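You operate a simulated robot arm through the tools that you are given. There is no shell and no other tool.

The job below is to be done with a simulated robot arm. You get a single attempt, and the scene is never put back.

## Task
Test foam block 43 for hardness and sort it.
Fine: pass dish from 30 to 38, otherwise hold dish; leave the table down and the arm aside.
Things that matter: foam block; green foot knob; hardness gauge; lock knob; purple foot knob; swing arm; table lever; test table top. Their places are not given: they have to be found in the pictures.

The check looks at the end state, three seconds after you hand in, the way a careful person would. Anything else that was tipped, shoved, dropped, spilled or broken makes it a failure.

## Robot
A 7-joint arm with a two-finger parallel gripper, fixed in place. Base frame: the origin is at the foot of the arm, x ahead of it, y to its left, z up; the work surface is at about z = 860. Units: mm, degrees, N and s.
Its first joint turns from -166.0 to 166.0 degrees. Payload 4.4 kg.
The tool frame sits at the grasp point between the pads (the TCP): z along the fingers, y along the line on which they close. The tips reach 23 mm beyond it. Largest opening 94 mm; finger width 38, thickness 10; the body of the gripper, 54 by 96 mm, starts 39 mm behind the TCP.
Orientation is that of the tool frame in the base frame, as a unit quaternion [w, x, y, z]. With the fingers straight down and closing along the base's y, the tool's x points along the base's -x, its y along +y and its z along -z.

## Interface
- The arm moves only by the tool jog_arm. Its argument "targets" is one flat list of numbers, 7 for each row, row after row: the turn, a rotation vector about the base's x, y, z in degrees, then the shift along the base's x, y, z in mm, then the finger opening in mm, from 0 to 94. In form: [ax, ay, az, dx, dy, dz, fingers, ax, ay, az, dx, dy, dz, fingers, ...]. A call has 1 to 20 rows; each row is the pose to reach, as a shift and turn from the pose commanded when the call began. A row lasts 0.2 s, in which the tool goes at most 50 mm and 8.6 degrees; a call with a longer step from one row to the next is refused whole, and so is a gripper value outside its range. A pose out of reach is approached as far as the arm can. The call stops where the force on the tool passes 90 N (or 10 N more than at its start, if that is more) or the arm is blocked; 0.2 s more then pass. The fingers move at their own pace (about 72 mm/s each) and stop on an object; they squeeze with about 21 N. The grip force told is the motor's: it shows also when the fingers shut on nothing. Time passes only in rows, and 0.2 s behind the last, so rows that repeat a pose let the fingers close. It gives the time, the measured TCP pose, the force on the tool (base axes), the opening and the grip force at its end, in the units of the frame above (readings bear some noise), with the torque about the TCP (base axes, N m) and any sound that the robot's microphone picked up, and new pictures: "show" is both (left out), scene, wrist or none.
- Cameras (640 x 400 px; columns grow to the right, rows downward): "scene" is fixed at [47.7, 501.4, 1641.9]; the picture's right is [-0.37, -0.93, 0.00], its down [-0.44, 0.18, -0.88] and it looks along [0.82, -0.33, -0.48] (base axes); focal length 376 px, centre (320, 200). "wrist" rides on the gripper at [86, 16, -74] in the tool frame; the picture's right is [-0.18, 0.98, 0.00], its down [-0.58, -0.11, -0.81] and it looks along [-0.79, -0.15, 0.59] (tool axes); focal length 243 px, centre (320, 200).
- pixel_to_xyz(camera, pixels): for up to 12 pixels [column, row] of the newest picture of that camera ("zoom" is the newest enlarged one), the place [x, y, z] in the base frame of the surface seen there, good to about 2 mm. The clock stands still meanwhile.
- inspect(camera, box): a new picture of the part [left, top, right, bottom] of that camera's present view, enlarged. The clock stands still meanwhile.
- job_done(): hands the job in; it is judged then, once.

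Unless the task says otherwise, let go and move clear before handing in.

The tools are called after "Request:" as a command line: name --argument value ..., lists and objects as JSON in quotes. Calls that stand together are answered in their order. jog_arm: Moves the arm, as the interface text tells. Its arguments: {"type":"object","properties":{"targets":{"type":"array","items":{"type":"number"}},"show":{"type":"string","enum":["both","scene","wrist","none"]}},"required":["targets"]} The other tools are called the same way: pixel_to_xyz (camera, pixels) gives the place of the surface under pixels of a picture; inspect (camera, box) takes an enlarged picture of a part of a camera's view; job_done () hands the job in.

At the start:

```text
t: 0.0
position: [676.4, -231.2, 1316.5]
tool_rot: [0.001, -0.001, 1.0, 0.0]
force: [0.4, 0.5, -0.5]
moment: [0.04, 0.03, -0.02]
finger_gap: 94.1
gripper_force: 0.1
```

scene: 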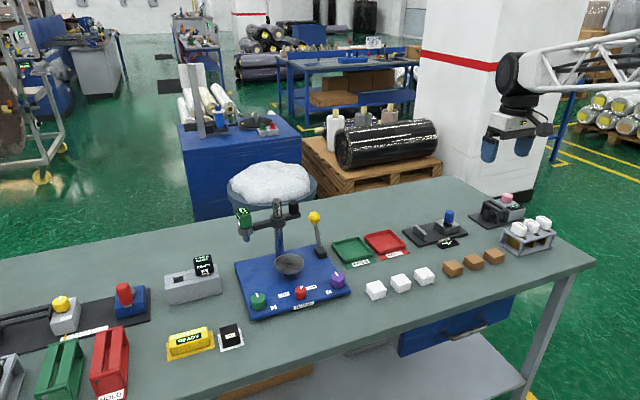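
wrist: 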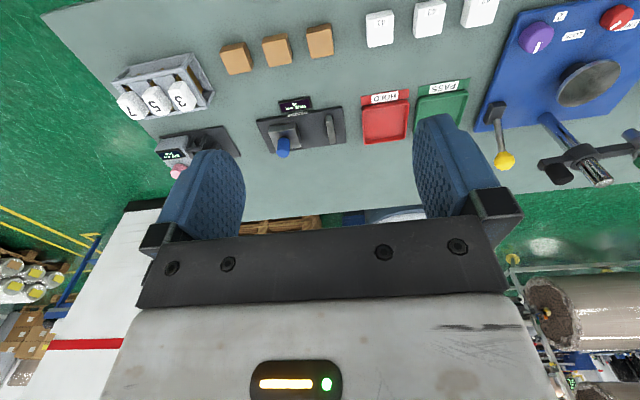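

The pictures show a blue tester base around scene (290,280) with green, red and purple knobs, a swing arm at (275,210) and a lever with yellow ball at (315,218); white blocks are at (375–425,280). I'll enlarge these areas to read labels.

Request:
inspect --camera "scene" --box '[220, 190, 360, 325]'

Request:
inspect --camera "scene" --box '[330, 190, 570, 310]'

Request:
inspect --camera "scene" --box '[0, 240, 260, 400]'

Request:
inspect --camera "wrist" --box '[340, 0, 640, 200]'

Request:
inspect --camera "wrist" --box '[100, 0, 350, 200]'

```text
2.96 times, centred on (290, 258) of scene
```

zoom: 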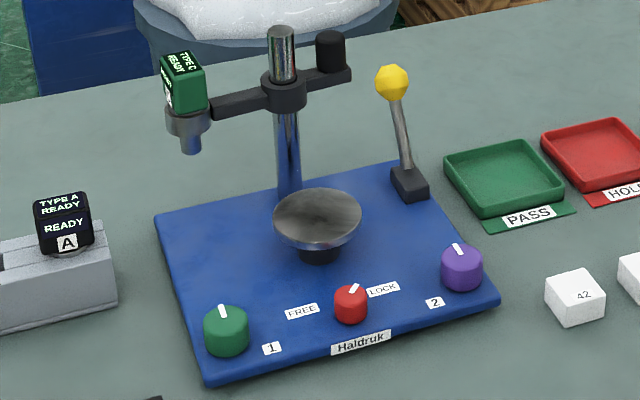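

```text
2.67 times, centred on (450, 250) of scene
```

zoom: 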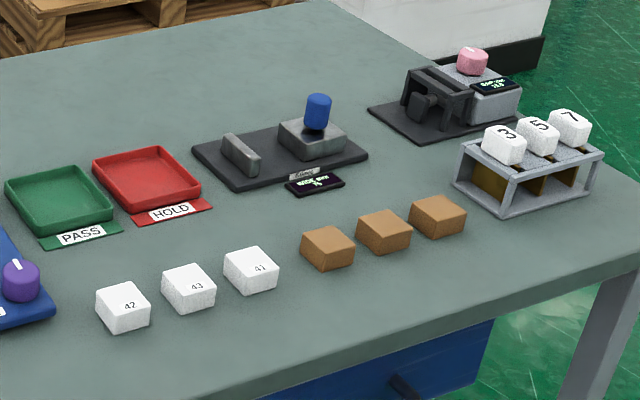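

```text
2.46 times, centred on (130, 320) of scene
```

zoom: 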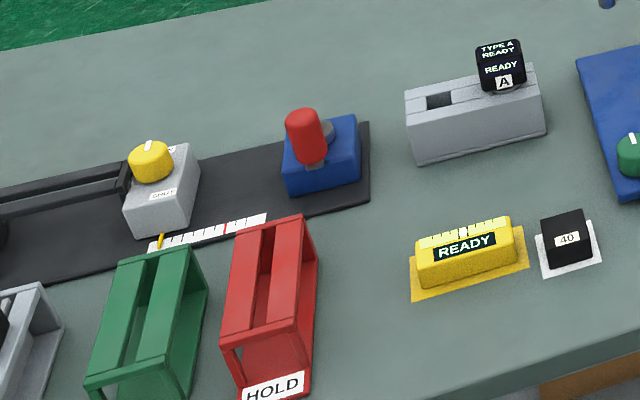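

```text
2.00 times, centred on (490, 100) of wrist
```

zoom: 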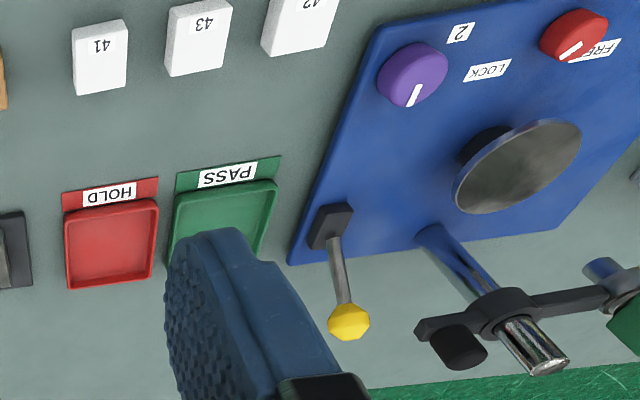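

```text
2.00 times, centred on (225, 100) of wrist
```

zoom: 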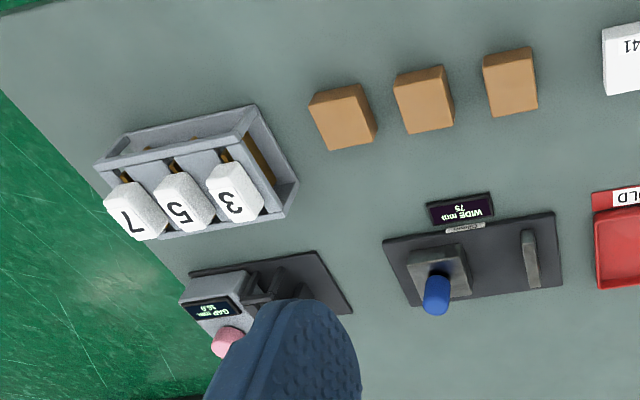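

The Type C gauge (green) is on the swing arm, and the table disc looks tilted at scene (288,264); block 43 is the middle white one at (400,283). I'll look closer at the tester and the yellow device before moving.

Request:
inspect --camera "scene" --box '[228, 195, 308, 245]'

Request:
inspect --camera "scene" --box '[240, 270, 352, 320]'

Request:
inspect --camera "scene" --box '[160, 315, 250, 365]'

Request:
inspect --camera "scene" --box '[255, 240, 325, 290]'

Request:
pixel_to_xyz --camera "scene" --pixels '[[289, 254], [275, 266], [304, 264], [289, 273], [258, 298], [300, 293], [338, 278], [315, 217], [401, 280], [350, 250], [385, 243], [244, 221]]'

```text
8.00 times, centred on (268, 220) of scene
```

zoom: 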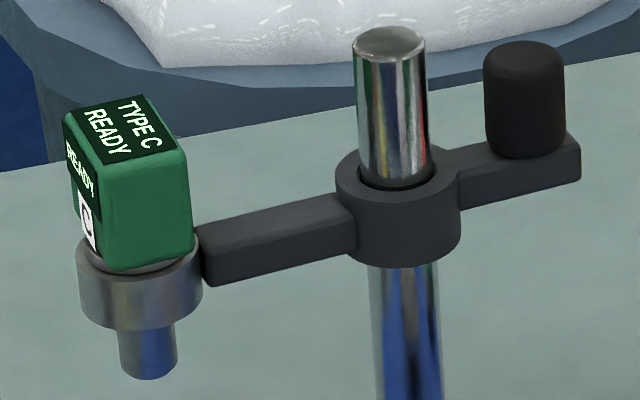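

```text
5.71 times, centred on (296, 295) of scene
```

zoom: 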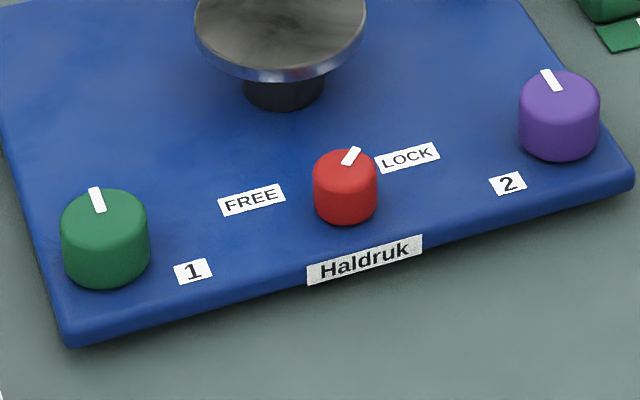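

```text
7.11 times, centred on (205, 340) of scene
```

zoom: 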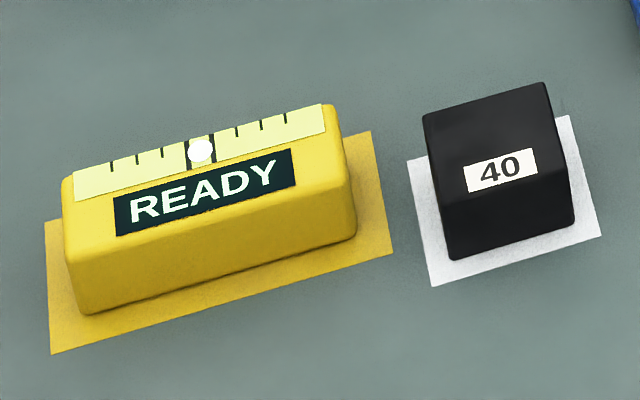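

```text
8.00 times, centred on (290, 265) of scene
```

zoom: 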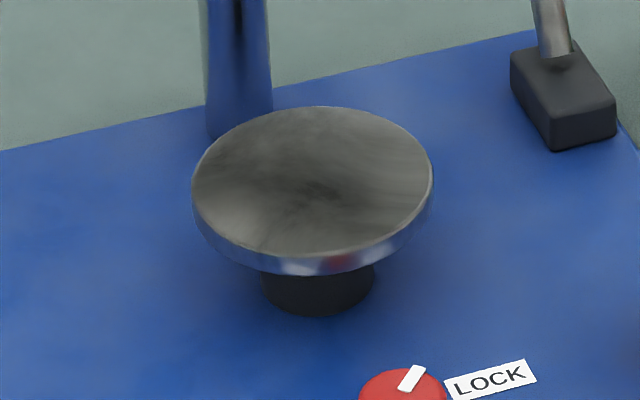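

```text
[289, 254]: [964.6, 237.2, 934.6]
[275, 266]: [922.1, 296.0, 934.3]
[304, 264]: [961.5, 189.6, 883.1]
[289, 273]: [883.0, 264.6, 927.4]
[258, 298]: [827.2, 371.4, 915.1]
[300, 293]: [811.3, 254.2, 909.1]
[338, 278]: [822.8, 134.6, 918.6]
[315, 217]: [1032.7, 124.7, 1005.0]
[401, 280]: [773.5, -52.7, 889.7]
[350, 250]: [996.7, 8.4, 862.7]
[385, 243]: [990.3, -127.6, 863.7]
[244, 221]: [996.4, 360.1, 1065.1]
```

The disc top spans zoom (195–430,110–255); I'll sample its surface and the base plate to judge tilt.

Request:
pixel_to_xyz --camera "zoom" --pixels '[[312, 115], [312, 180], [312, 248], [205, 180], [420, 180], [260, 140], [370, 140], [250, 230], [375, 230], [60, 200], [500, 220], [120, 350]]'

Request:
pixel_to_xyz --camera "scene" --pixels '[[237, 265], [248, 315], [349, 289], [325, 250], [240, 290], [344, 280], [188, 342], [231, 335], [150, 370], [375, 320], [210, 240], [300, 310]]'

```text
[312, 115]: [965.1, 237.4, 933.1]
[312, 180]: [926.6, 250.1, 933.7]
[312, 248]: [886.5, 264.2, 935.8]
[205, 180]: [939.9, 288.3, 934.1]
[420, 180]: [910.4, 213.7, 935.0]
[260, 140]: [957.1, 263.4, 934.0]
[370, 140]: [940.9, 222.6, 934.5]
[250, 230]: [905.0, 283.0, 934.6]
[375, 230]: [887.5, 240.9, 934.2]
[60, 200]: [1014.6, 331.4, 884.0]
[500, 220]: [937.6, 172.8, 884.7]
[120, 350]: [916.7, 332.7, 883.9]
```

```text
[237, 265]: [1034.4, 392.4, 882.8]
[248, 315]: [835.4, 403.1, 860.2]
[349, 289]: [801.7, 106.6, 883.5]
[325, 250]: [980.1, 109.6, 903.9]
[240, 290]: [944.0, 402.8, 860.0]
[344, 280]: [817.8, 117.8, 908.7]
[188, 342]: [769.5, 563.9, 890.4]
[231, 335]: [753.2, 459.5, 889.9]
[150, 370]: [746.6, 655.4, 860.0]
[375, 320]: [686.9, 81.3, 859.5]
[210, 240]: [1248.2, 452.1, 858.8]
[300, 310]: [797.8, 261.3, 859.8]
```

The level (yellow, bubble scale) sits on its mat near (769,564), and the disc centre is near (926,250,934). I'll measure the swing arm, lever and knobs more precisely.

Request:
inspect --camera "scene" --box '[228, 195, 308, 245]'

Request:
pixel_to_xyz --camera "zoom" --pixels '[[390, 45], [395, 225], [345, 190], [450, 190], [520, 60], [525, 130], [280, 220], [220, 250], [120, 115], [150, 210], [140, 300], [148, 360]]'

Request:
inspect --camera "scene" --box '[295, 205, 345, 265]'

Request:
pixel_to_xyz --camera "scene" --pixels '[[314, 213], [314, 220], [316, 228], [318, 238], [319, 250], [322, 256], [319, 253], [276, 240], [280, 250], [277, 203]]'

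```text
8.00 times, centred on (268, 220) of scene
```

zoom: 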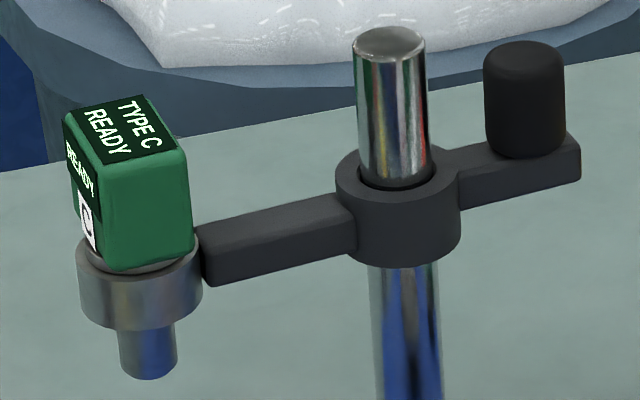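

```text
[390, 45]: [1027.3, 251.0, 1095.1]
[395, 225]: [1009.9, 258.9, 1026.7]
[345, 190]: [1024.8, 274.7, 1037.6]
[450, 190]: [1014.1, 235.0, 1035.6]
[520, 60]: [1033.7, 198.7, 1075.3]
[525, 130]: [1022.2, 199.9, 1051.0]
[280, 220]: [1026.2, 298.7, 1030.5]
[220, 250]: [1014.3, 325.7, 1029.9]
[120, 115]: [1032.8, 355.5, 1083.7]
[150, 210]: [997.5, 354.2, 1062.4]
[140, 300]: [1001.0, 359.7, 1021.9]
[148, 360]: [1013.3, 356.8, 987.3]
```

```text
6.67 times, centred on (320, 235) of scene
```

zoom: 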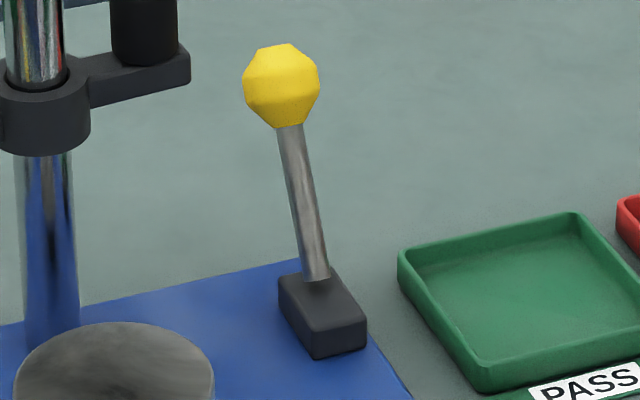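

```text
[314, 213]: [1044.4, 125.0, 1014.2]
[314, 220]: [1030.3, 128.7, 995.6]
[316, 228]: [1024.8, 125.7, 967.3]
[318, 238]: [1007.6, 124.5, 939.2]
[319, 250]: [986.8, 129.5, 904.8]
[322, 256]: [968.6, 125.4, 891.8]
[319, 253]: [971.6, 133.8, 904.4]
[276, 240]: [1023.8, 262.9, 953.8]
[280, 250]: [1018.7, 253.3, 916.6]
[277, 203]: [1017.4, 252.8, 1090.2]
```

Column is at about (1026,251), gauge at (1019,356), lever ball at (1038,125,1005). Now I measure the level, reference block, block 43 and dishes.

Request:
inspect --camera "scene" --box '[160, 315, 250, 365]'

Request:
pixel_to_xyz --camera "zoom" --pixels '[[75, 180], [80, 235], [322, 112], [345, 172], [85, 300], [350, 225], [432, 115], [545, 90], [450, 190], [565, 160], [450, 255], [572, 220]]'

Request:
inspect --camera "scene" --box '[330, 225, 442, 305]'

Request:
pixel_to_xyz --camera "scene" --pixels '[[390, 278], [403, 274], [411, 281], [398, 287], [399, 292], [411, 286], [334, 244], [362, 237], [372, 255], [344, 265], [352, 251], [386, 243]]'

```text
7.11 times, centred on (205, 340) of scene
```

zoom: 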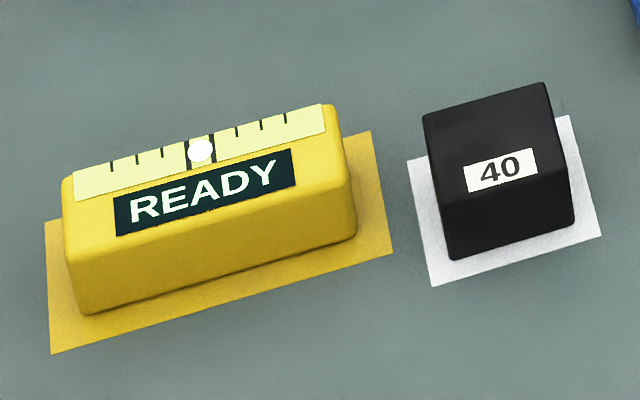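

```text
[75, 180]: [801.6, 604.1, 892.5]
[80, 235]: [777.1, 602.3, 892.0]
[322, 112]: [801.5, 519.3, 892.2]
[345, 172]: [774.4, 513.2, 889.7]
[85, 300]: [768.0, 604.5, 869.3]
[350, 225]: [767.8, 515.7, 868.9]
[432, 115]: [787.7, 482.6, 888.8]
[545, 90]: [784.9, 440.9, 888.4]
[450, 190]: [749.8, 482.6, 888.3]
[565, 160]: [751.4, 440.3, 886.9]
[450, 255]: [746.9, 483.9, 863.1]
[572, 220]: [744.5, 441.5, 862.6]
```

```text
5.00 times, centred on (386, 265) of scene
```

zoom: 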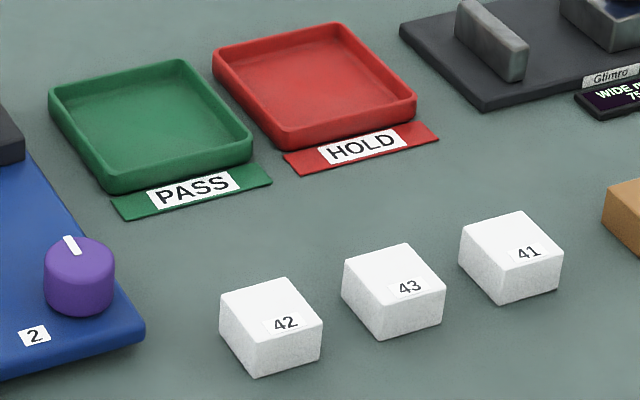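

```text
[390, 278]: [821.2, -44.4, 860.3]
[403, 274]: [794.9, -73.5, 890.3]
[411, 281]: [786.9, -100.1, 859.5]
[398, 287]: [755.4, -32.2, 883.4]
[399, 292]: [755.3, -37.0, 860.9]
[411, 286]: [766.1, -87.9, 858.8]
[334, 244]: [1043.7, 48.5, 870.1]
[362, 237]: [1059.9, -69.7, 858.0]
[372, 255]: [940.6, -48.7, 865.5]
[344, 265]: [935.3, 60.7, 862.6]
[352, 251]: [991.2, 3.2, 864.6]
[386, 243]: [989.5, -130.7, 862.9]
```

The level is about 94×36×30 mm centred near (785,559), block 43 is about 40 mm square centred near (775,-58). I'll move above the level with the fingers turned 90° to close along x.

Request:
jog_arm --targets '[0, 0, 4.5, 5.4, 39.5, -10, 94, 0, 0, 9, 10.9, 79, -20, 94, 0, 0, 13.5, 16.3, 118.5, -30, 94, 0, 0, 18, 21.7, 158, -40, 94, 0, 0, 22.5, 27.2, 197.5, -50, 94, 0, 0, 27, 32.6, 237, -60, 94, 0, 0, 31.5, 38, 276.5, -70, 94, 0, 0, 36, 43.4, 316, -80, 94, 0, 0, 40.5, 48.9, 355.5, -90, 94, 0, 0, 45, 54.3, 395, -100, 94, 0, 0, 49.5, 59.7, 434.5, -110, 94, 0, 0, 54, 65.2, 474, -120, 94, 0, 0, 58.5, 70.6, 513.5, -130, 94, 0, 0, 63, 76, 553, -140, 94, 0, 0, 67.5, 81.5, 592.5, -150, 94, 0, 0, 72, 86.9, 632, -160, 94, 0, 0, 76.5, 92.3, 671.5, -170, 94, 0, 0, 81, 97.7, 711, -180, 94, 0, 0, 85.5, 103.2, 750.5, -190, 94, 0, 0, 90, 108.6, 790, -200, 94]'

```text
t: 4.2
position: [784.8, 559.9, 1117.9]
tool_rot: [0.001, -0.707, 0.708, 0.0]
force: [-0.5, -0.8, 0.3]
moment: [-0.02, -0.01, -0.03]
finger_gap: 94.3
gripper_force: 0.0
```

scene: 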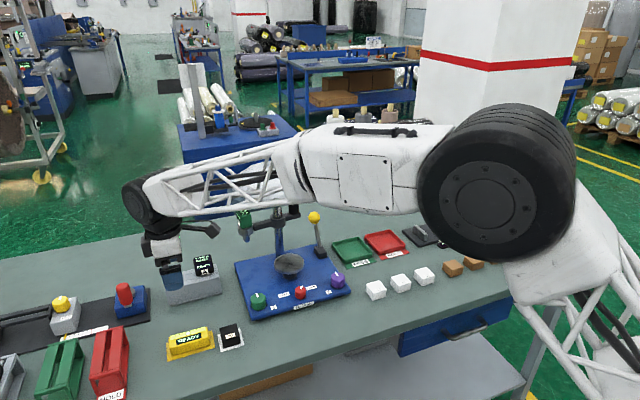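
wrist: 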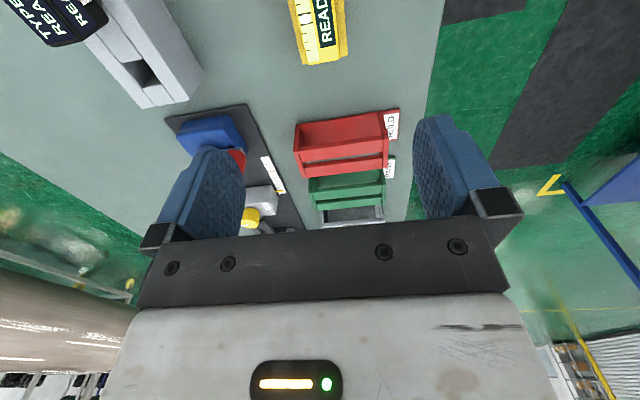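

The gripper is over the level (scene gripper at (170,260)). I'll descend to TCP z≈886 and close on its width.

Request:
jog_arm --targets '[0, 0, 0, 0, 0, -45, 94, 0, 0, 0, 0, 0, -90, 94, 0, 0, 0, 0, 0, -135, 80, 0, 0, 0, 0, 0, -180, 70, 0, 0, 0, 0, 0, -215, 60, 0, 0, 0, 0, 0, -231, 60, 0, 0, 0, 0, 0, -231, 60]'

```text
t: 5.8
position: [784.9, 558.6, 885.3]
tool_rot: [0.001, -0.707, 0.708, 0.0]
force: [0.2, 0.8, -0.7]
moment: [-0.01, 0.01, 0.01]
finger_gap: 60.1
gripper_force: 0.0
```

scene: 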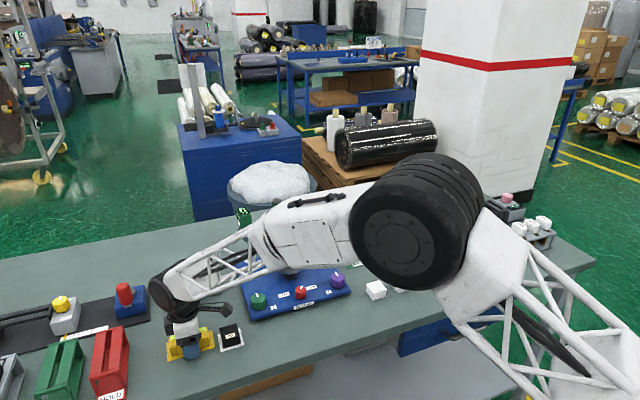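
wrist: 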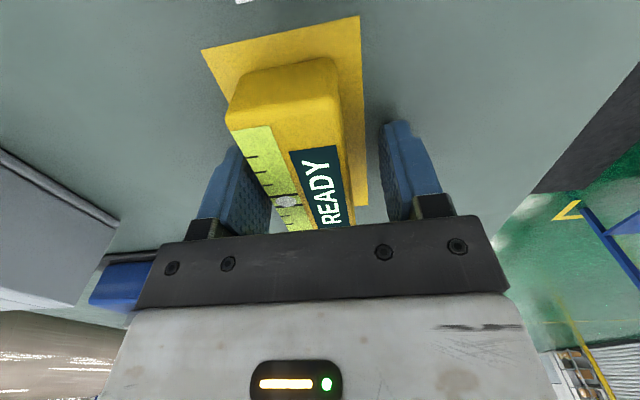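

The level lies between the pads (wrist (290,150)). I'll close and lift it straight up to clear.

Request:
jog_arm --targets '[0, 0, 0, 0, 0, 0, 30, 0, 0, 0, 0, 0, 0, 20, 0, 0, 0, 0, 0, 0, 20, 0, 0, 0, 0, 0, 0, 20]' --show "wrist"

```text
t: 6.8
position: [783.4, 558.2, 886.8]
tool_rot: [0.0, 0.707, -0.707, 0.0]
force: [0.9, 0.0, 0.2]
moment: [0.07, -0.01, -0.01]
finger_gap: 39.7
gripper_force: 21.2
```

wrist: 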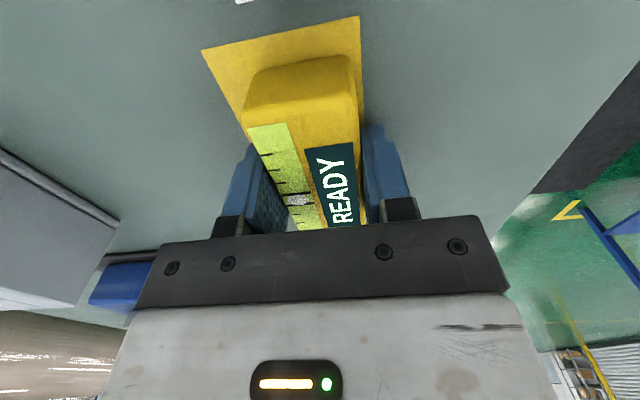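

Grip holds at 39.7 mm, 21 N. I'll lift, carry it over the disc centre (925.5,251) and stop slightly above.

Request:
jog_arm --targets '[0, 0, 0, 0, 0, 44, 20, 0, 0, 0, 0, 0, 88, 20, 0, 0, 0, 0, 0, 132, 20, 0, 0, 0, 0, 0, 176, 20, 0, 0, 0, 17.7, -38.4, 176, 20, 0, 0, 0, 35.4, -76.9, 176, 20, 0, 0, 0, 53.1, -115.3, 176, 20, 0, 0, 0, 70.8, -153.7, 176, 20, 0, 0, 0, 88.4, -192.1, 176, 20, 0, 0, 0, 106.1, -230.6, 176, 20, 0, 0, 0, 123.8, -269, 176, 20, 0, 0, 0, 141.5, -307.4, 176, 20, 0, 0, 0, 141.5, -307.4, 176, 20]'

```text
t: 9.6
position: [925.1, 251.6, 1059.3]
tool_rot: [0.0, 0.708, -0.706, 0.0]
force: [0.0, 0.9, -1.4]
moment: [0.0, 0.03, 0.03]
finger_gap: 39.8
gripper_force: 20.7
```

scene: 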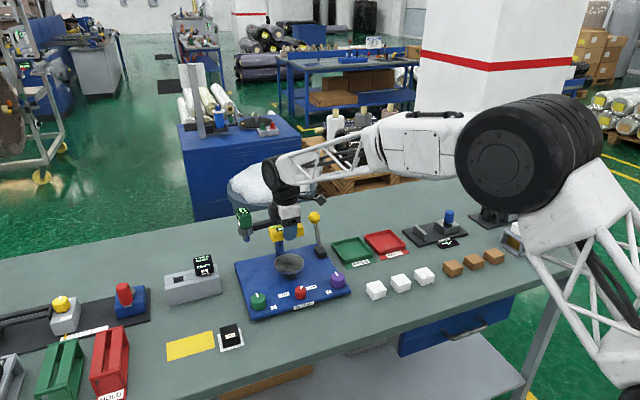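
wrist: 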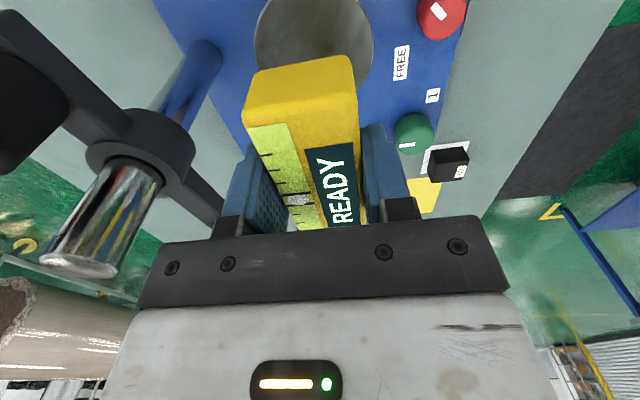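

The level is over the disc with clear space to the column (wrist left). I'll measure the vacated mat and then descend to the disc.

Request:
pixel_to_xyz --camera "scene" --pixels '[[166, 343], [213, 331], [216, 346], [168, 360], [191, 345]]'

Request:
inspect --camera "scene" --box '[160, 315, 250, 365]'

Request:
jog_arm --targets '[0, 0, 0, 0.4, -0.6, -40, 20, 0, 0, 0, 0.4, -0.6, -75, 20, 0, 0, 0, 0.4, -0.6, -90, 20, 0, 0, 0, 0.4, -0.6, -95, 20, 0, 0, 0, 0.4, -0.6, -97, 20]'

```text
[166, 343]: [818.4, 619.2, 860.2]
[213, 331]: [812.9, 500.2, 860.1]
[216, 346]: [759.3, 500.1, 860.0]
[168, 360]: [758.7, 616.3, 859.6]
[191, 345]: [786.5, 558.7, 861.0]
```

```text
7.11 times, centred on (205, 340) of scene
```

zoom: 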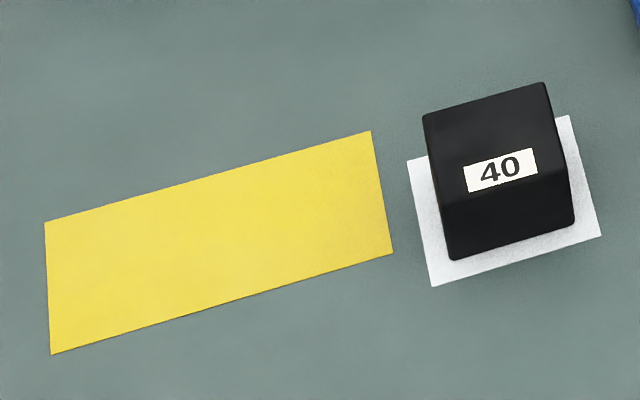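

```text
t: 10.8
position: [926.3, 250.3, 964.2]
tool_rot: [-0.001, -0.707, 0.707, 0.0]
force: [0.2, -0.2, -1.7]
moment: [0.0, -0.01, 0.03]
finger_gap: 39.9
gripper_force: 20.9
```

scene: 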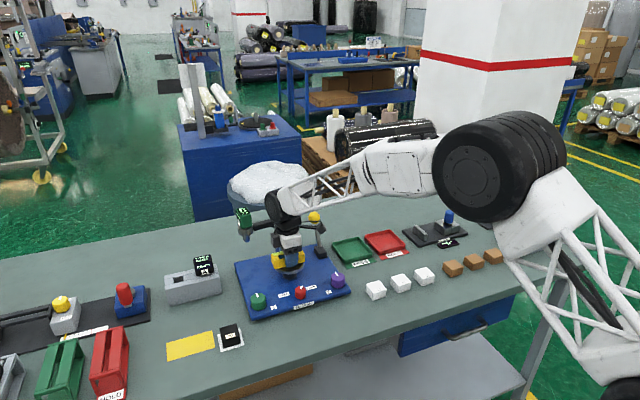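
wrist: 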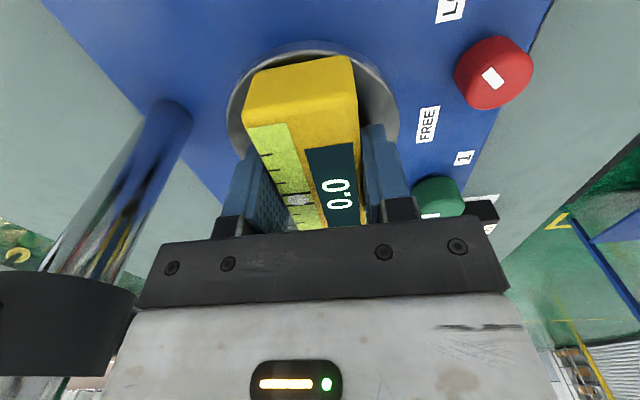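

The level now shows "0.0" (held square by the gripper) and its bottom is about 5 mm above the disc. I'll lower the last few millimetres, watching force.

Request:
jog_arm --targets '[0, 0, 0, 0, 0, -2, 20, 0, 0, 0, 0, 0, -4, 20, 0, 0, 0, 0, 0, -5, 20]' --show "none"

```text
t: 11.6
position: [926.5, 250.2, 961.3]
tool_rot: [0.0, -0.707, 0.707, -0.001]
force: [-1.2, -4.9, 9.2]
moment: [-0.12, 0.19, 0.06]
finger_gap: 39.8
gripper_force: 21.2
```

Contact is felt (about 9 N up). I'll open the fingers and rise straight clear to read the level.

Request:
jog_arm --targets '[0, 0, 0, 0, 0, 0, 50, 0, 0, 0, 0, 0, 0, 60, 0, 0, 0, 0, 0, 0, 60, 0, 0, 0, 0, 0, 30, 60, 0, 0, 0, 0, 0, 70, 60, 0, 0, 0, 0, 0, 110, 60]'

Request:
inspect --camera "scene" --box '[255, 235, 335, 285]'

Request:
inspect --camera "wrist" --box '[220, 20, 420, 240]'

```text
t: 13.0
position: [927.4, 247.9, 1067.9]
tool_rot: [0.0, -0.707, 0.707, 0.0]
force: [-0.5, -0.1, -0.8]
moment: [-0.03, 0.0, 0.0]
finger_gap: 59.8
gripper_force: 0.1
```

scene: 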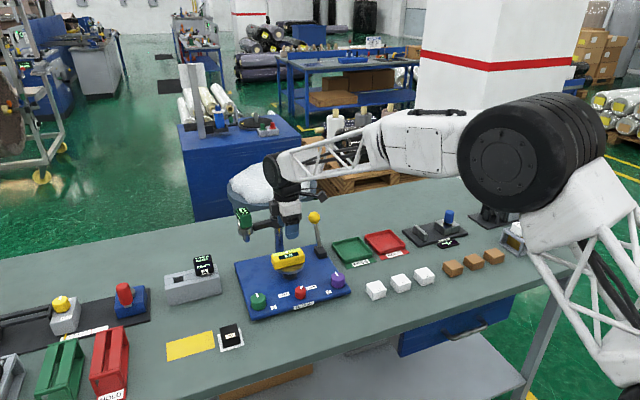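
wrist: 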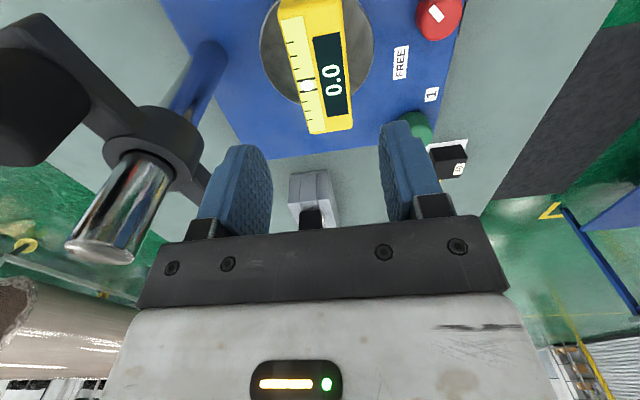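

```text
8.00 times, centred on (295, 260) of scene
```

zoom: 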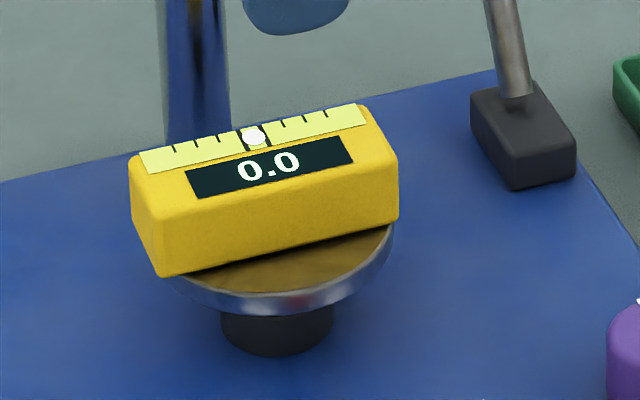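

```text
1.82 times, centred on (320, 130) of wrist
```

zoom: 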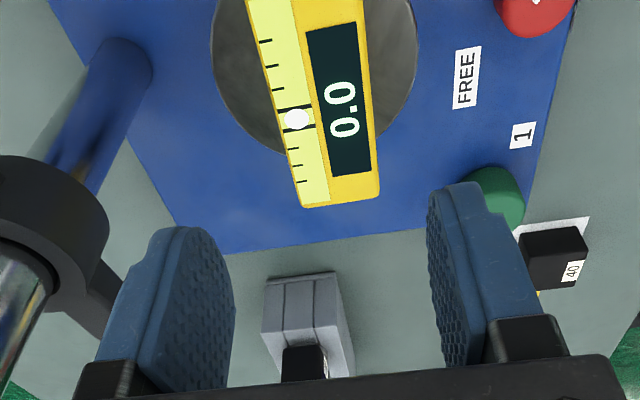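

Along y the level reads 0.0 with the bubble centred. I'll regrasp it, lift and turn it 90° to check along x.

Request:
jog_arm --targets '[0, 0, 0, 0, 0, -45, 60, 0, 0, 0, 0, 0, -90, 60, 0, 0, 0, 0, 0, -109, 60, 0, 0, 0, 0, 0, -109, 30, 0, 0, 0, 0, 0, -109, 20, 0, 0, 0, 0, 0, -109, 20, 0, 0, 0, 0, 0, -109, 20, 0, 0, 0, 0, 0, -80, 20, 0, 0, 0, 0, 0, -65, 20]' --show "wrist"

```text
t: 15.0
position: [925.9, 250.2, 1004.2]
tool_rot: [0.0, -0.706, 0.708, 0.0]
force: [0.6, 0.2, -0.5]
moment: [0.01, 0.0, 0.0]
finger_gap: 39.9
gripper_force: 20.9
```

wrist: 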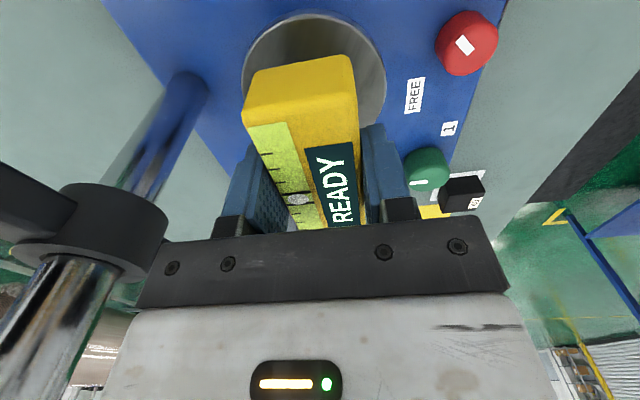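

Level held (shows READY in the air). Now I'll turn -90° about z and set it down along x.

Request:
jog_arm --targets '[0, 0, -8.2, 0, 0, 0, 20, 0, 0, -16.4, 0, 0, 0, 20, 0, 0, -24.6, 0, 0, 0, 20, 0, 0, -32.8, 0, 0, 0, 20, 0, 0, -41, 0, 0, 0, 20, 0, 0, -49.2, 0, 0, 0, 20, 0, 0, -57.4, 0, 0, 0, 20, 0, 0, -65.6, 0, 0, 0, 20, 0, 0, -73.8, 0, 0, 0, 20, 0, 0, -82, 0, 0, 0, 20, 0, 0, -90, 0, 0, 0, 20, 0, 0, -90, 0, 0, -25, 20, 0, 0, -90, 0, 0, -38, 20, 0, 0, -90, 0, 0, -42, 20, 0, 0, -90, 0, 0, -44, 20]'

```text
t: 18.2
position: [927.5, 249.3, 962.4]
tool_rot: [0.001, 0.0, 1.0, 0.0]
force: [-2.4, 1.0, 3.7]
moment: [-0.1, 0.29, -0.06]
finger_gap: 39.8
gripper_force: 20.9
```

scene: 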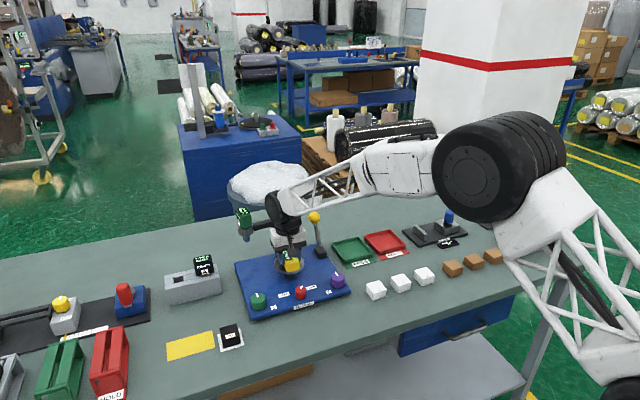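
wrist: 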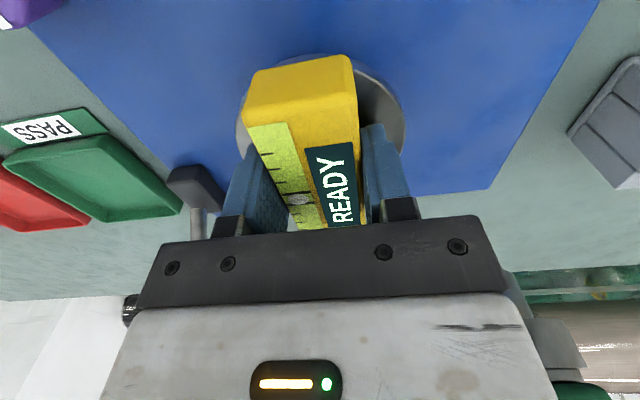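

Contact again at z≈962. Release and rise to read along x.

Request:
jog_arm --targets '[0, 0, 0, 0, 0, 0, 50, 0, 0, 0, 0, 0, 0, 60, 0, 0, 0, 0, 0, 0, 60, 0, 0, 0, 0, 0, 30, 60, 0, 0, 0, 0, 0, 70, 60, 0, 0, 0, -10, 0, 110, 60, 0, 0, 0, -10, 0, 110, 60]'

Request:
inspect --camera "scene" --box '[255, 235, 335, 285]'

Request:
inspect --camera "wrist" --box '[220, 0, 420, 240]'

```text
t: 19.8
position: [918.8, 250.3, 1072.5]
tool_rot: [0.001, 0.0, 1.0, 0.0]
force: [0.8, 0.2, -0.3]
moment: [0.01, -0.03, -0.03]
finger_gap: 60.1
gripper_force: 0.1
```

scene: 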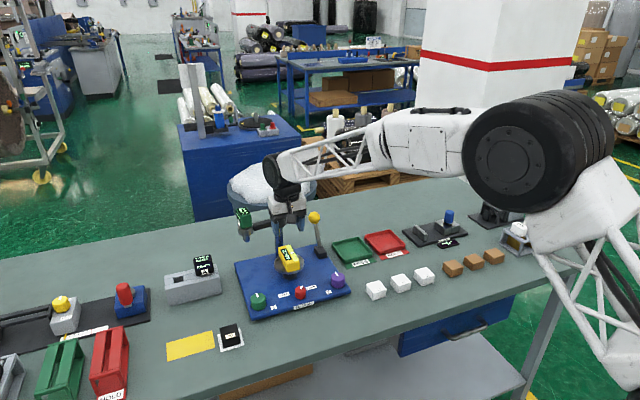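
wrist: 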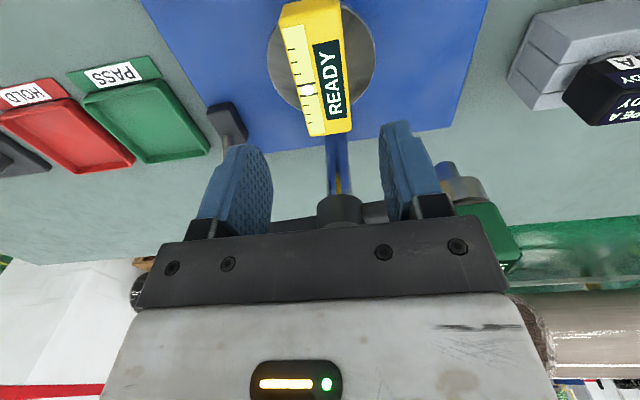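

```text
8.00 times, centred on (295, 260) of scene
```

zoom: 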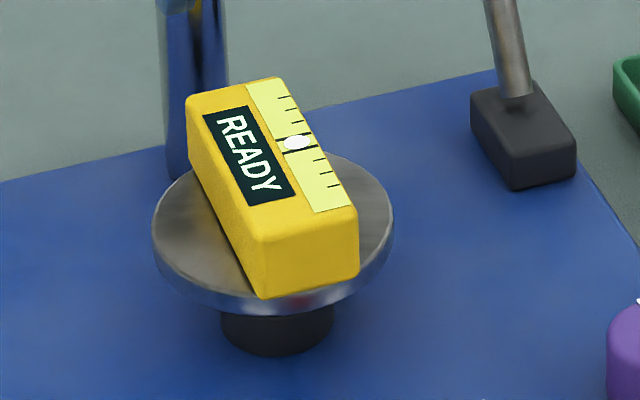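

```text
1.67 times, centred on (320, 120) of wrist
```

zoom: 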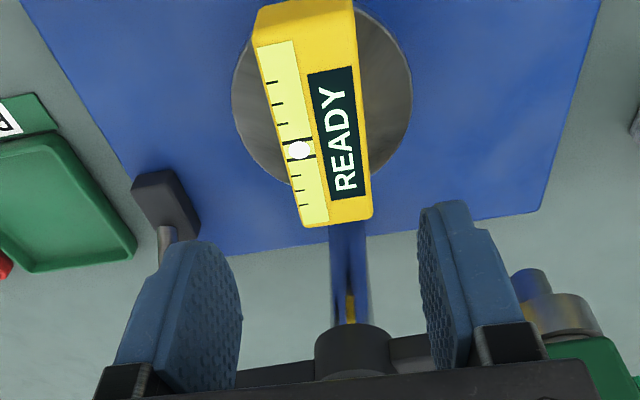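

Along x the level shows READY rather than a number, bubble roughly centred. I'll wait a second to see whether it settles to a reading.

Request:
jog_arm --targets '[0, 0, 0, 0, 0, 0, 60, 0, 0, 0, 0, 0, 0, 60, 0, 0, 0, 0, 0, 0, 60, 0, 0, 0, 0, 0, 0, 60, 0, 0, 0, 0, 0, 0, 60, 0, 0, 0, 0, 0, 0, 60, 0, 0, 0, 0, 0, 0, 60, 0, 0, 0, 0, 0, 0, 60, 0, 0, 0, 0, 0, 0, 60, 0, 0, 0, 0, 0, 0, 60]' --show "none"

Request:
inspect --camera "scene" --box '[265, 240, 325, 280]'

Request:
inspect --camera "wrist" --box '[260, 0, 380, 140]'

```text
t: 22.0
position: [918.2, 250.3, 1071.7]
tool_rot: [0.0, 0.0, 1.0, 0.0]
force: [0.5, -0.1, 0.2]
moment: [-0.03, 0.02, 0.01]
finger_gap: 60.3
gripper_force: 0.0
```

```text
10.00 times, centred on (295, 260) of scene
```

zoom: 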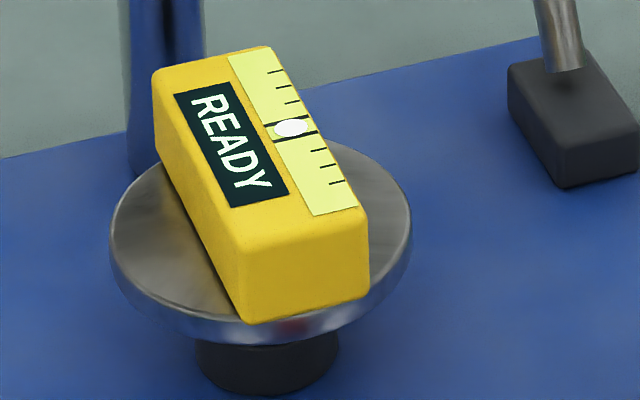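

```text
2.86 times, centred on (320, 70) of wrist
```

zoom: 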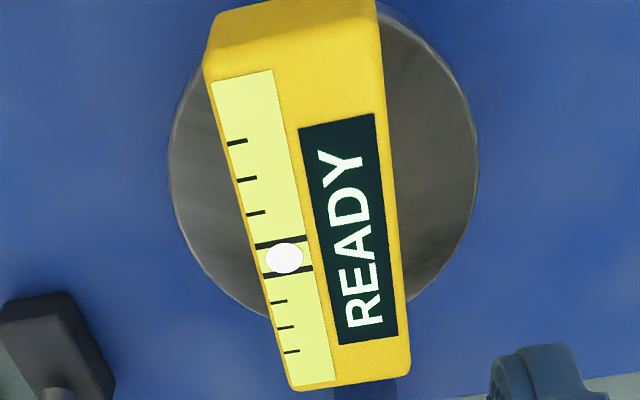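

Still READY. I'll measure exactly where the level sits relative to the disc in this orientation.

Request:
pixel_to_xyz --camera "wrist" --pixels '[[297, 30], [339, 25], [312, 128], [347, 124], [320, 75], [310, 7], [278, 90], [370, 60]]'

Request:
pixel_to_xyz --camera "scene" --pixels '[[280, 248], [290, 246], [290, 266], [301, 261], [291, 256], [280, 262], [304, 258], [290, 271], [299, 269]]'

```text
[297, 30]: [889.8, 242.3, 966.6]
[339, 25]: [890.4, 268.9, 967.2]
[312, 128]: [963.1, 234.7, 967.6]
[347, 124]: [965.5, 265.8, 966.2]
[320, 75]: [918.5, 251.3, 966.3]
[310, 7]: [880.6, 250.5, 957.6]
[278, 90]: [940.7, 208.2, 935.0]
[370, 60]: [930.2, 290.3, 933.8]
```

```text
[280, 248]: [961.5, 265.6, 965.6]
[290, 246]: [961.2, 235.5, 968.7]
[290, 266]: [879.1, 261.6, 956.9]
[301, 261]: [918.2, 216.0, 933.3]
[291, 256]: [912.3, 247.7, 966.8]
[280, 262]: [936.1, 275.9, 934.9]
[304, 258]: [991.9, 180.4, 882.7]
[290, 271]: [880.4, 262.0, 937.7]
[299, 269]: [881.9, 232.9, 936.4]
```

The level is well centred (x 880–970, y 231–271) and its top is flat within noise; it seems to read only across the feet (along y). I'll regrasp it and turn it back.

Request:
jog_arm --targets '[0, 0, 0, 9, 0, -40, 60, 0, 0, 0, 9, 0, -80, 60, 0, 0, 0, 9, 0, -109, 60, 0, 0, 0, 9, 0, -109, 30, 0, 0, 0, 9, 0, -109, 20, 0, 0, 0, 9, 0, -109, 20, 0, 0, 0, 9, 0, -109, 20, 0, 0, 0, 9, 0, -80, 20, 0, 0, 0, 9, 0, -65, 20, 0, 0, 9, 9, 0, -65, 20]' --show "wrist"

```text
refused: row 10 steps farther than a row can; nothing moved
```

Request:
jog_arm --targets '[0, 0, 0, 9, 0, -40, 60, 0, 0, 0, 9, 0, -80, 60, 0, 0, 0, 9, 0, -109, 60, 0, 0, 0, 9, 0, -109, 30, 0, 0, 0, 9, 0, -109, 20, 0, 0, 0, 9, 0, -109, 20, 0, 0, 0, 9, 0, -109, 20, 0, 0, 0, 9, 0, -80, 20, 0, 0, 0, 9, 0, -65, 20]' --show "wrist"

```text
t: 24.0
position: [926.5, 250.3, 1005.9]
tool_rot: [0.0, 0.001, 1.0, 0.0]
force: [-0.1, 0.2, -2.0]
moment: [0.04, -0.04, 0.01]
finger_gap: 39.9
gripper_force: 21.5
```

wrist: 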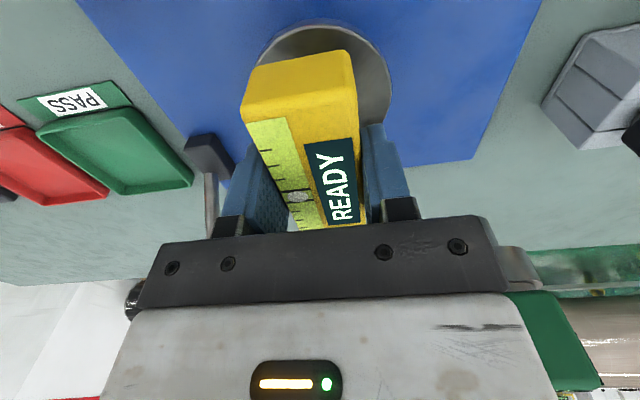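

Held again. I'll turn it back +90° and hold it just above the disc to re-read.

Request:
jog_arm --targets '[0, 0, 8.2, 0, 0, 0, 20, 0, 0, 16.4, 0, 0, 0, 20, 0, 0, 24.6, 0, 0, 0, 20, 0, 0, 32.8, 0, 0, 0, 20, 0, 0, 41, 0, 0, 0, 20, 0, 0, 49.2, 0, 0, 0, 20, 0, 0, 57.4, 0, 0, 0, 20, 0, 0, 65.6, 0, 0, 0, 20, 0, 0, 73.8, 0, 0, 0, 20, 0, 0, 82, 0, 0, 0, 20, 0, 0, 90, 0, 0, 0, 20, 0, 0, 90, 0, 0, -25, 20, 0, 0, 90, 0, 0, -40, 20, 0, 0, 90, 0, 0, -44, 20]' --show "wrist"

```text
t: 27.0
position: [926.6, 250.1, 961.9]
tool_rot: [0.0, 0.708, -0.707, 0.0]
force: [-2.3, -0.4, 4.4]
moment: [0.06, 0.2, 0.05]
finger_gap: 39.4
gripper_force: 21.1
```

wrist: 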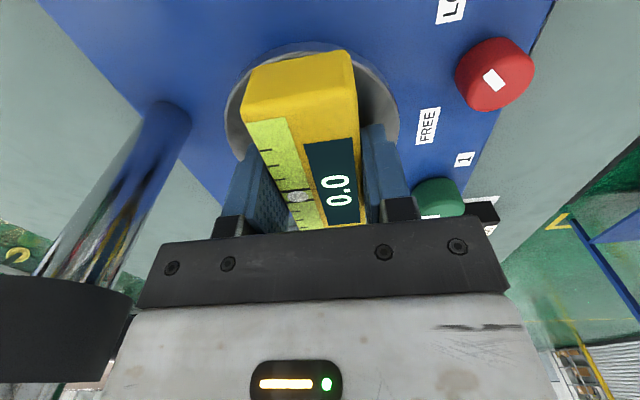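

Confirmed 0.0 across the feet, so no levelling is needed on that evidence. I'll carry the level back to its mat centre (787,559).

Request:
jog_arm --targets '[0, 0, 0, 0, 0, 25, 20, 0, 0, 0, 0, 0, 62, 20, 0, 0, 0, 0, 0, 100, 20, 0, 0, 0, -17.4, 38.5, 100, 20, 0, 0, 0, -34.7, 77, 100, 20, 0, 0, 0, -52.1, 115.5, 100, 20, 0, 0, 0, -69.5, 154, 100, 20, 0, 0, 0, -86.8, 192.5, 100, 20, 0, 0, 0, -104.2, 231, 100, 20, 0, 0, 0, -121.5, 269.5, 100, 20, 0, 0, 0, -138.9, 308, 100, 20, 0, 0, 0, -138.9, 308, 60, 20, 0, 0, 0, -138.9, 308, 20, 20, 0, 0, 0, -138.9, 308, -20, 20, 0, 0, 0, -138.9, 308, -50, 20, 0, 0, 0, -138.9, 308, -67, 20, 0, 0, 0, -138.9, 308, -73, 20]'

```text
t: 30.6
position: [786.6, 558.7, 888.7]
tool_rot: [0.0, 0.708, -0.707, 0.0]
force: [1.2, -1.4, -1.2]
moment: [-0.01, -0.02, 0.02]
finger_gap: 39.8
gripper_force: 21.5
```

scene: 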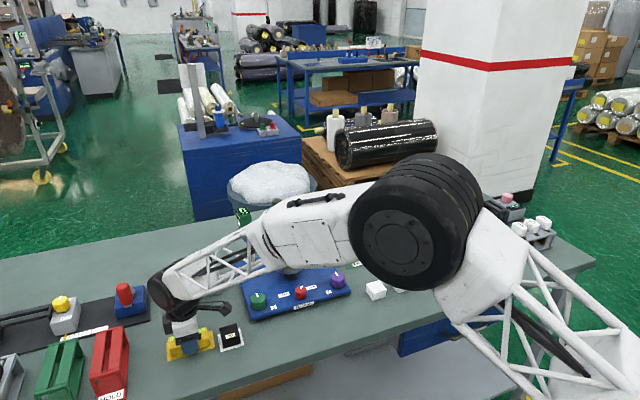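
wrist: 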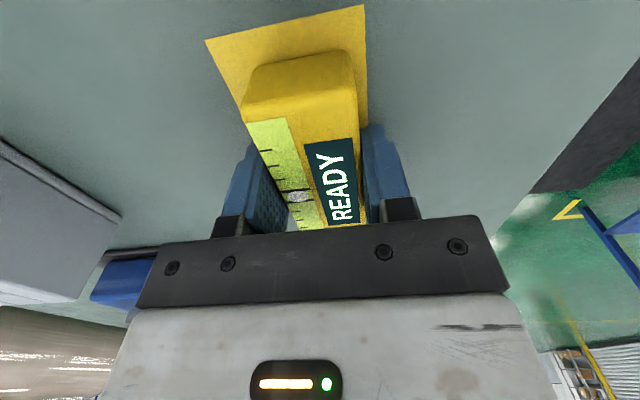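

The level is over its mat, about 1–2 mm up. I'll lower gently, release and rise.

Request:
jog_arm --targets '[0, 0, 0, 0, 0, -1, 20, 0, 0, 0, 0, 0, -2, 20, 0, 0, 0, 0, 0, -2, 20, 0, 0, 0, 0, 0, -2, 50, 0, 0, 0, 0, 0, -2, 60, 0, 0, 0, 0, 0, -2, 60, 0, 0, 0, 0, 0, 30, 60, 0, 0, 0, 0, 0, 75, 60, 0, 0, 0, 0, 0, 120, 60]'

Request:
inspect --camera "scene" --box '[160, 315, 250, 365]'

```text
t: 32.6
position: [787.1, 559.7, 1010.1]
tool_rot: [0.001, 0.707, -0.707, -0.001]
force: [-0.6, -0.3, -0.3]
moment: [0.02, 0.0, 0.02]
finger_gap: 60.2
gripper_force: 0.2
```

scene: 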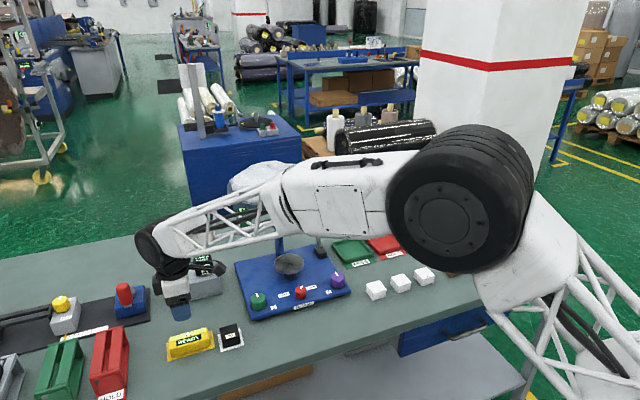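
wrist: 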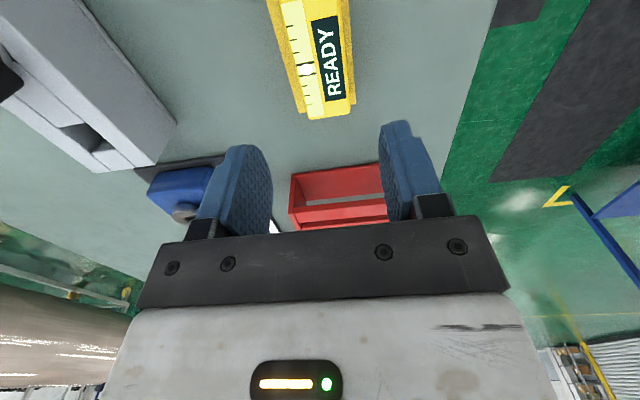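

```text
7.11 times, centred on (205, 340) of scene
```

zoom: 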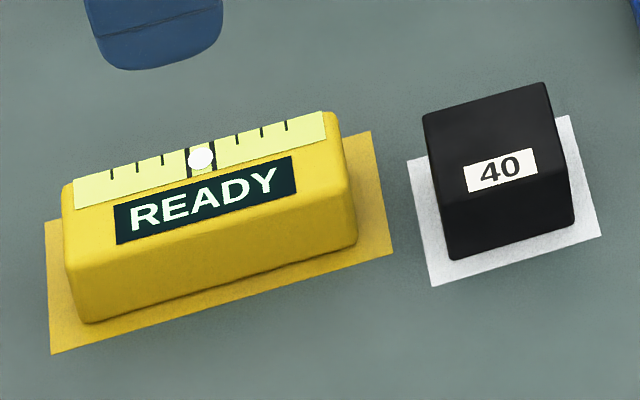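

The level is back on its mat. Next I check the lock knob's pointer and label places.

Request:
inspect --camera "scene" --box '[275, 275, 331, 310]'

Request:
pixel_to_xyz --camera "scene" --pixels '[[299, 292], [302, 290], [284, 294], [310, 288], [301, 289], [296, 292], [305, 292]]'

```text
11.43 times, centred on (303, 292) of scene
```

zoom: 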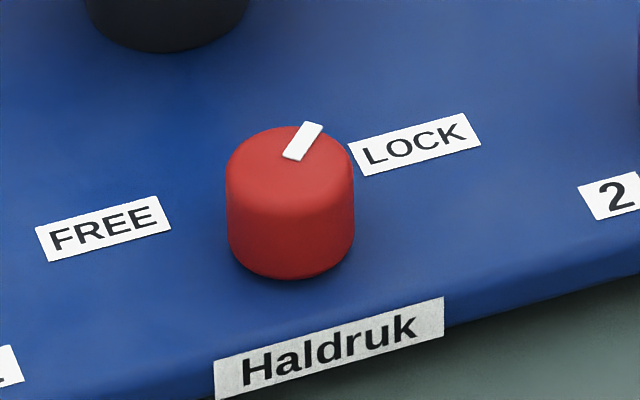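

```text
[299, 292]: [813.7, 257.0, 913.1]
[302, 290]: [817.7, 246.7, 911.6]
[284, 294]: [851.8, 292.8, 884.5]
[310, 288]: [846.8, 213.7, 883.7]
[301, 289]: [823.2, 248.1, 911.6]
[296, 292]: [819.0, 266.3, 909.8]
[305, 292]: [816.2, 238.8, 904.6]
```

Request:
pixel_to_xyz --camera "zoom" --pixels '[[290, 156], [296, 150], [304, 140], [312, 128], [290, 165], [240, 165], [340, 155], [290, 185], [102, 228], [415, 143]]'

Request:
inspect --camera "scene" --box '[240, 280, 280, 315]'

Request:
inspect --camera "scene" --box '[320, 260, 360, 295]'

```text
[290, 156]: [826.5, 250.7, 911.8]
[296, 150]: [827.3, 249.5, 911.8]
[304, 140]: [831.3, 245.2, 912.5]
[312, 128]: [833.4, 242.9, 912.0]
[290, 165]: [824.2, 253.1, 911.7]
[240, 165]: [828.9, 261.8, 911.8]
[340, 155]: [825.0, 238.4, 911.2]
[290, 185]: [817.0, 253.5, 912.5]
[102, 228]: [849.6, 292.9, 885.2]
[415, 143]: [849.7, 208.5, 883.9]
```

```text
11.43 times, centred on (260, 298) of scene
```

zoom: 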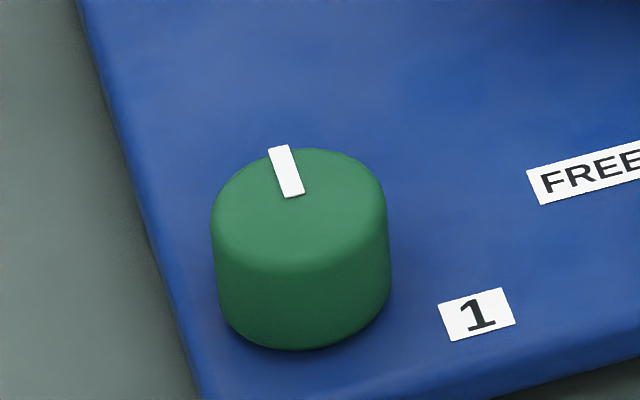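

```text
11.43 times, centred on (340, 278) of scene
```

zoom: 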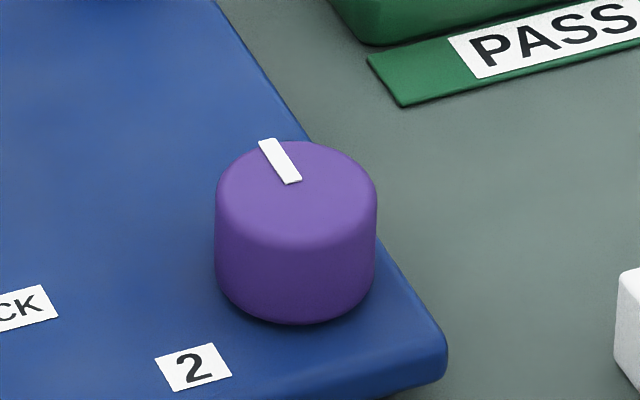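

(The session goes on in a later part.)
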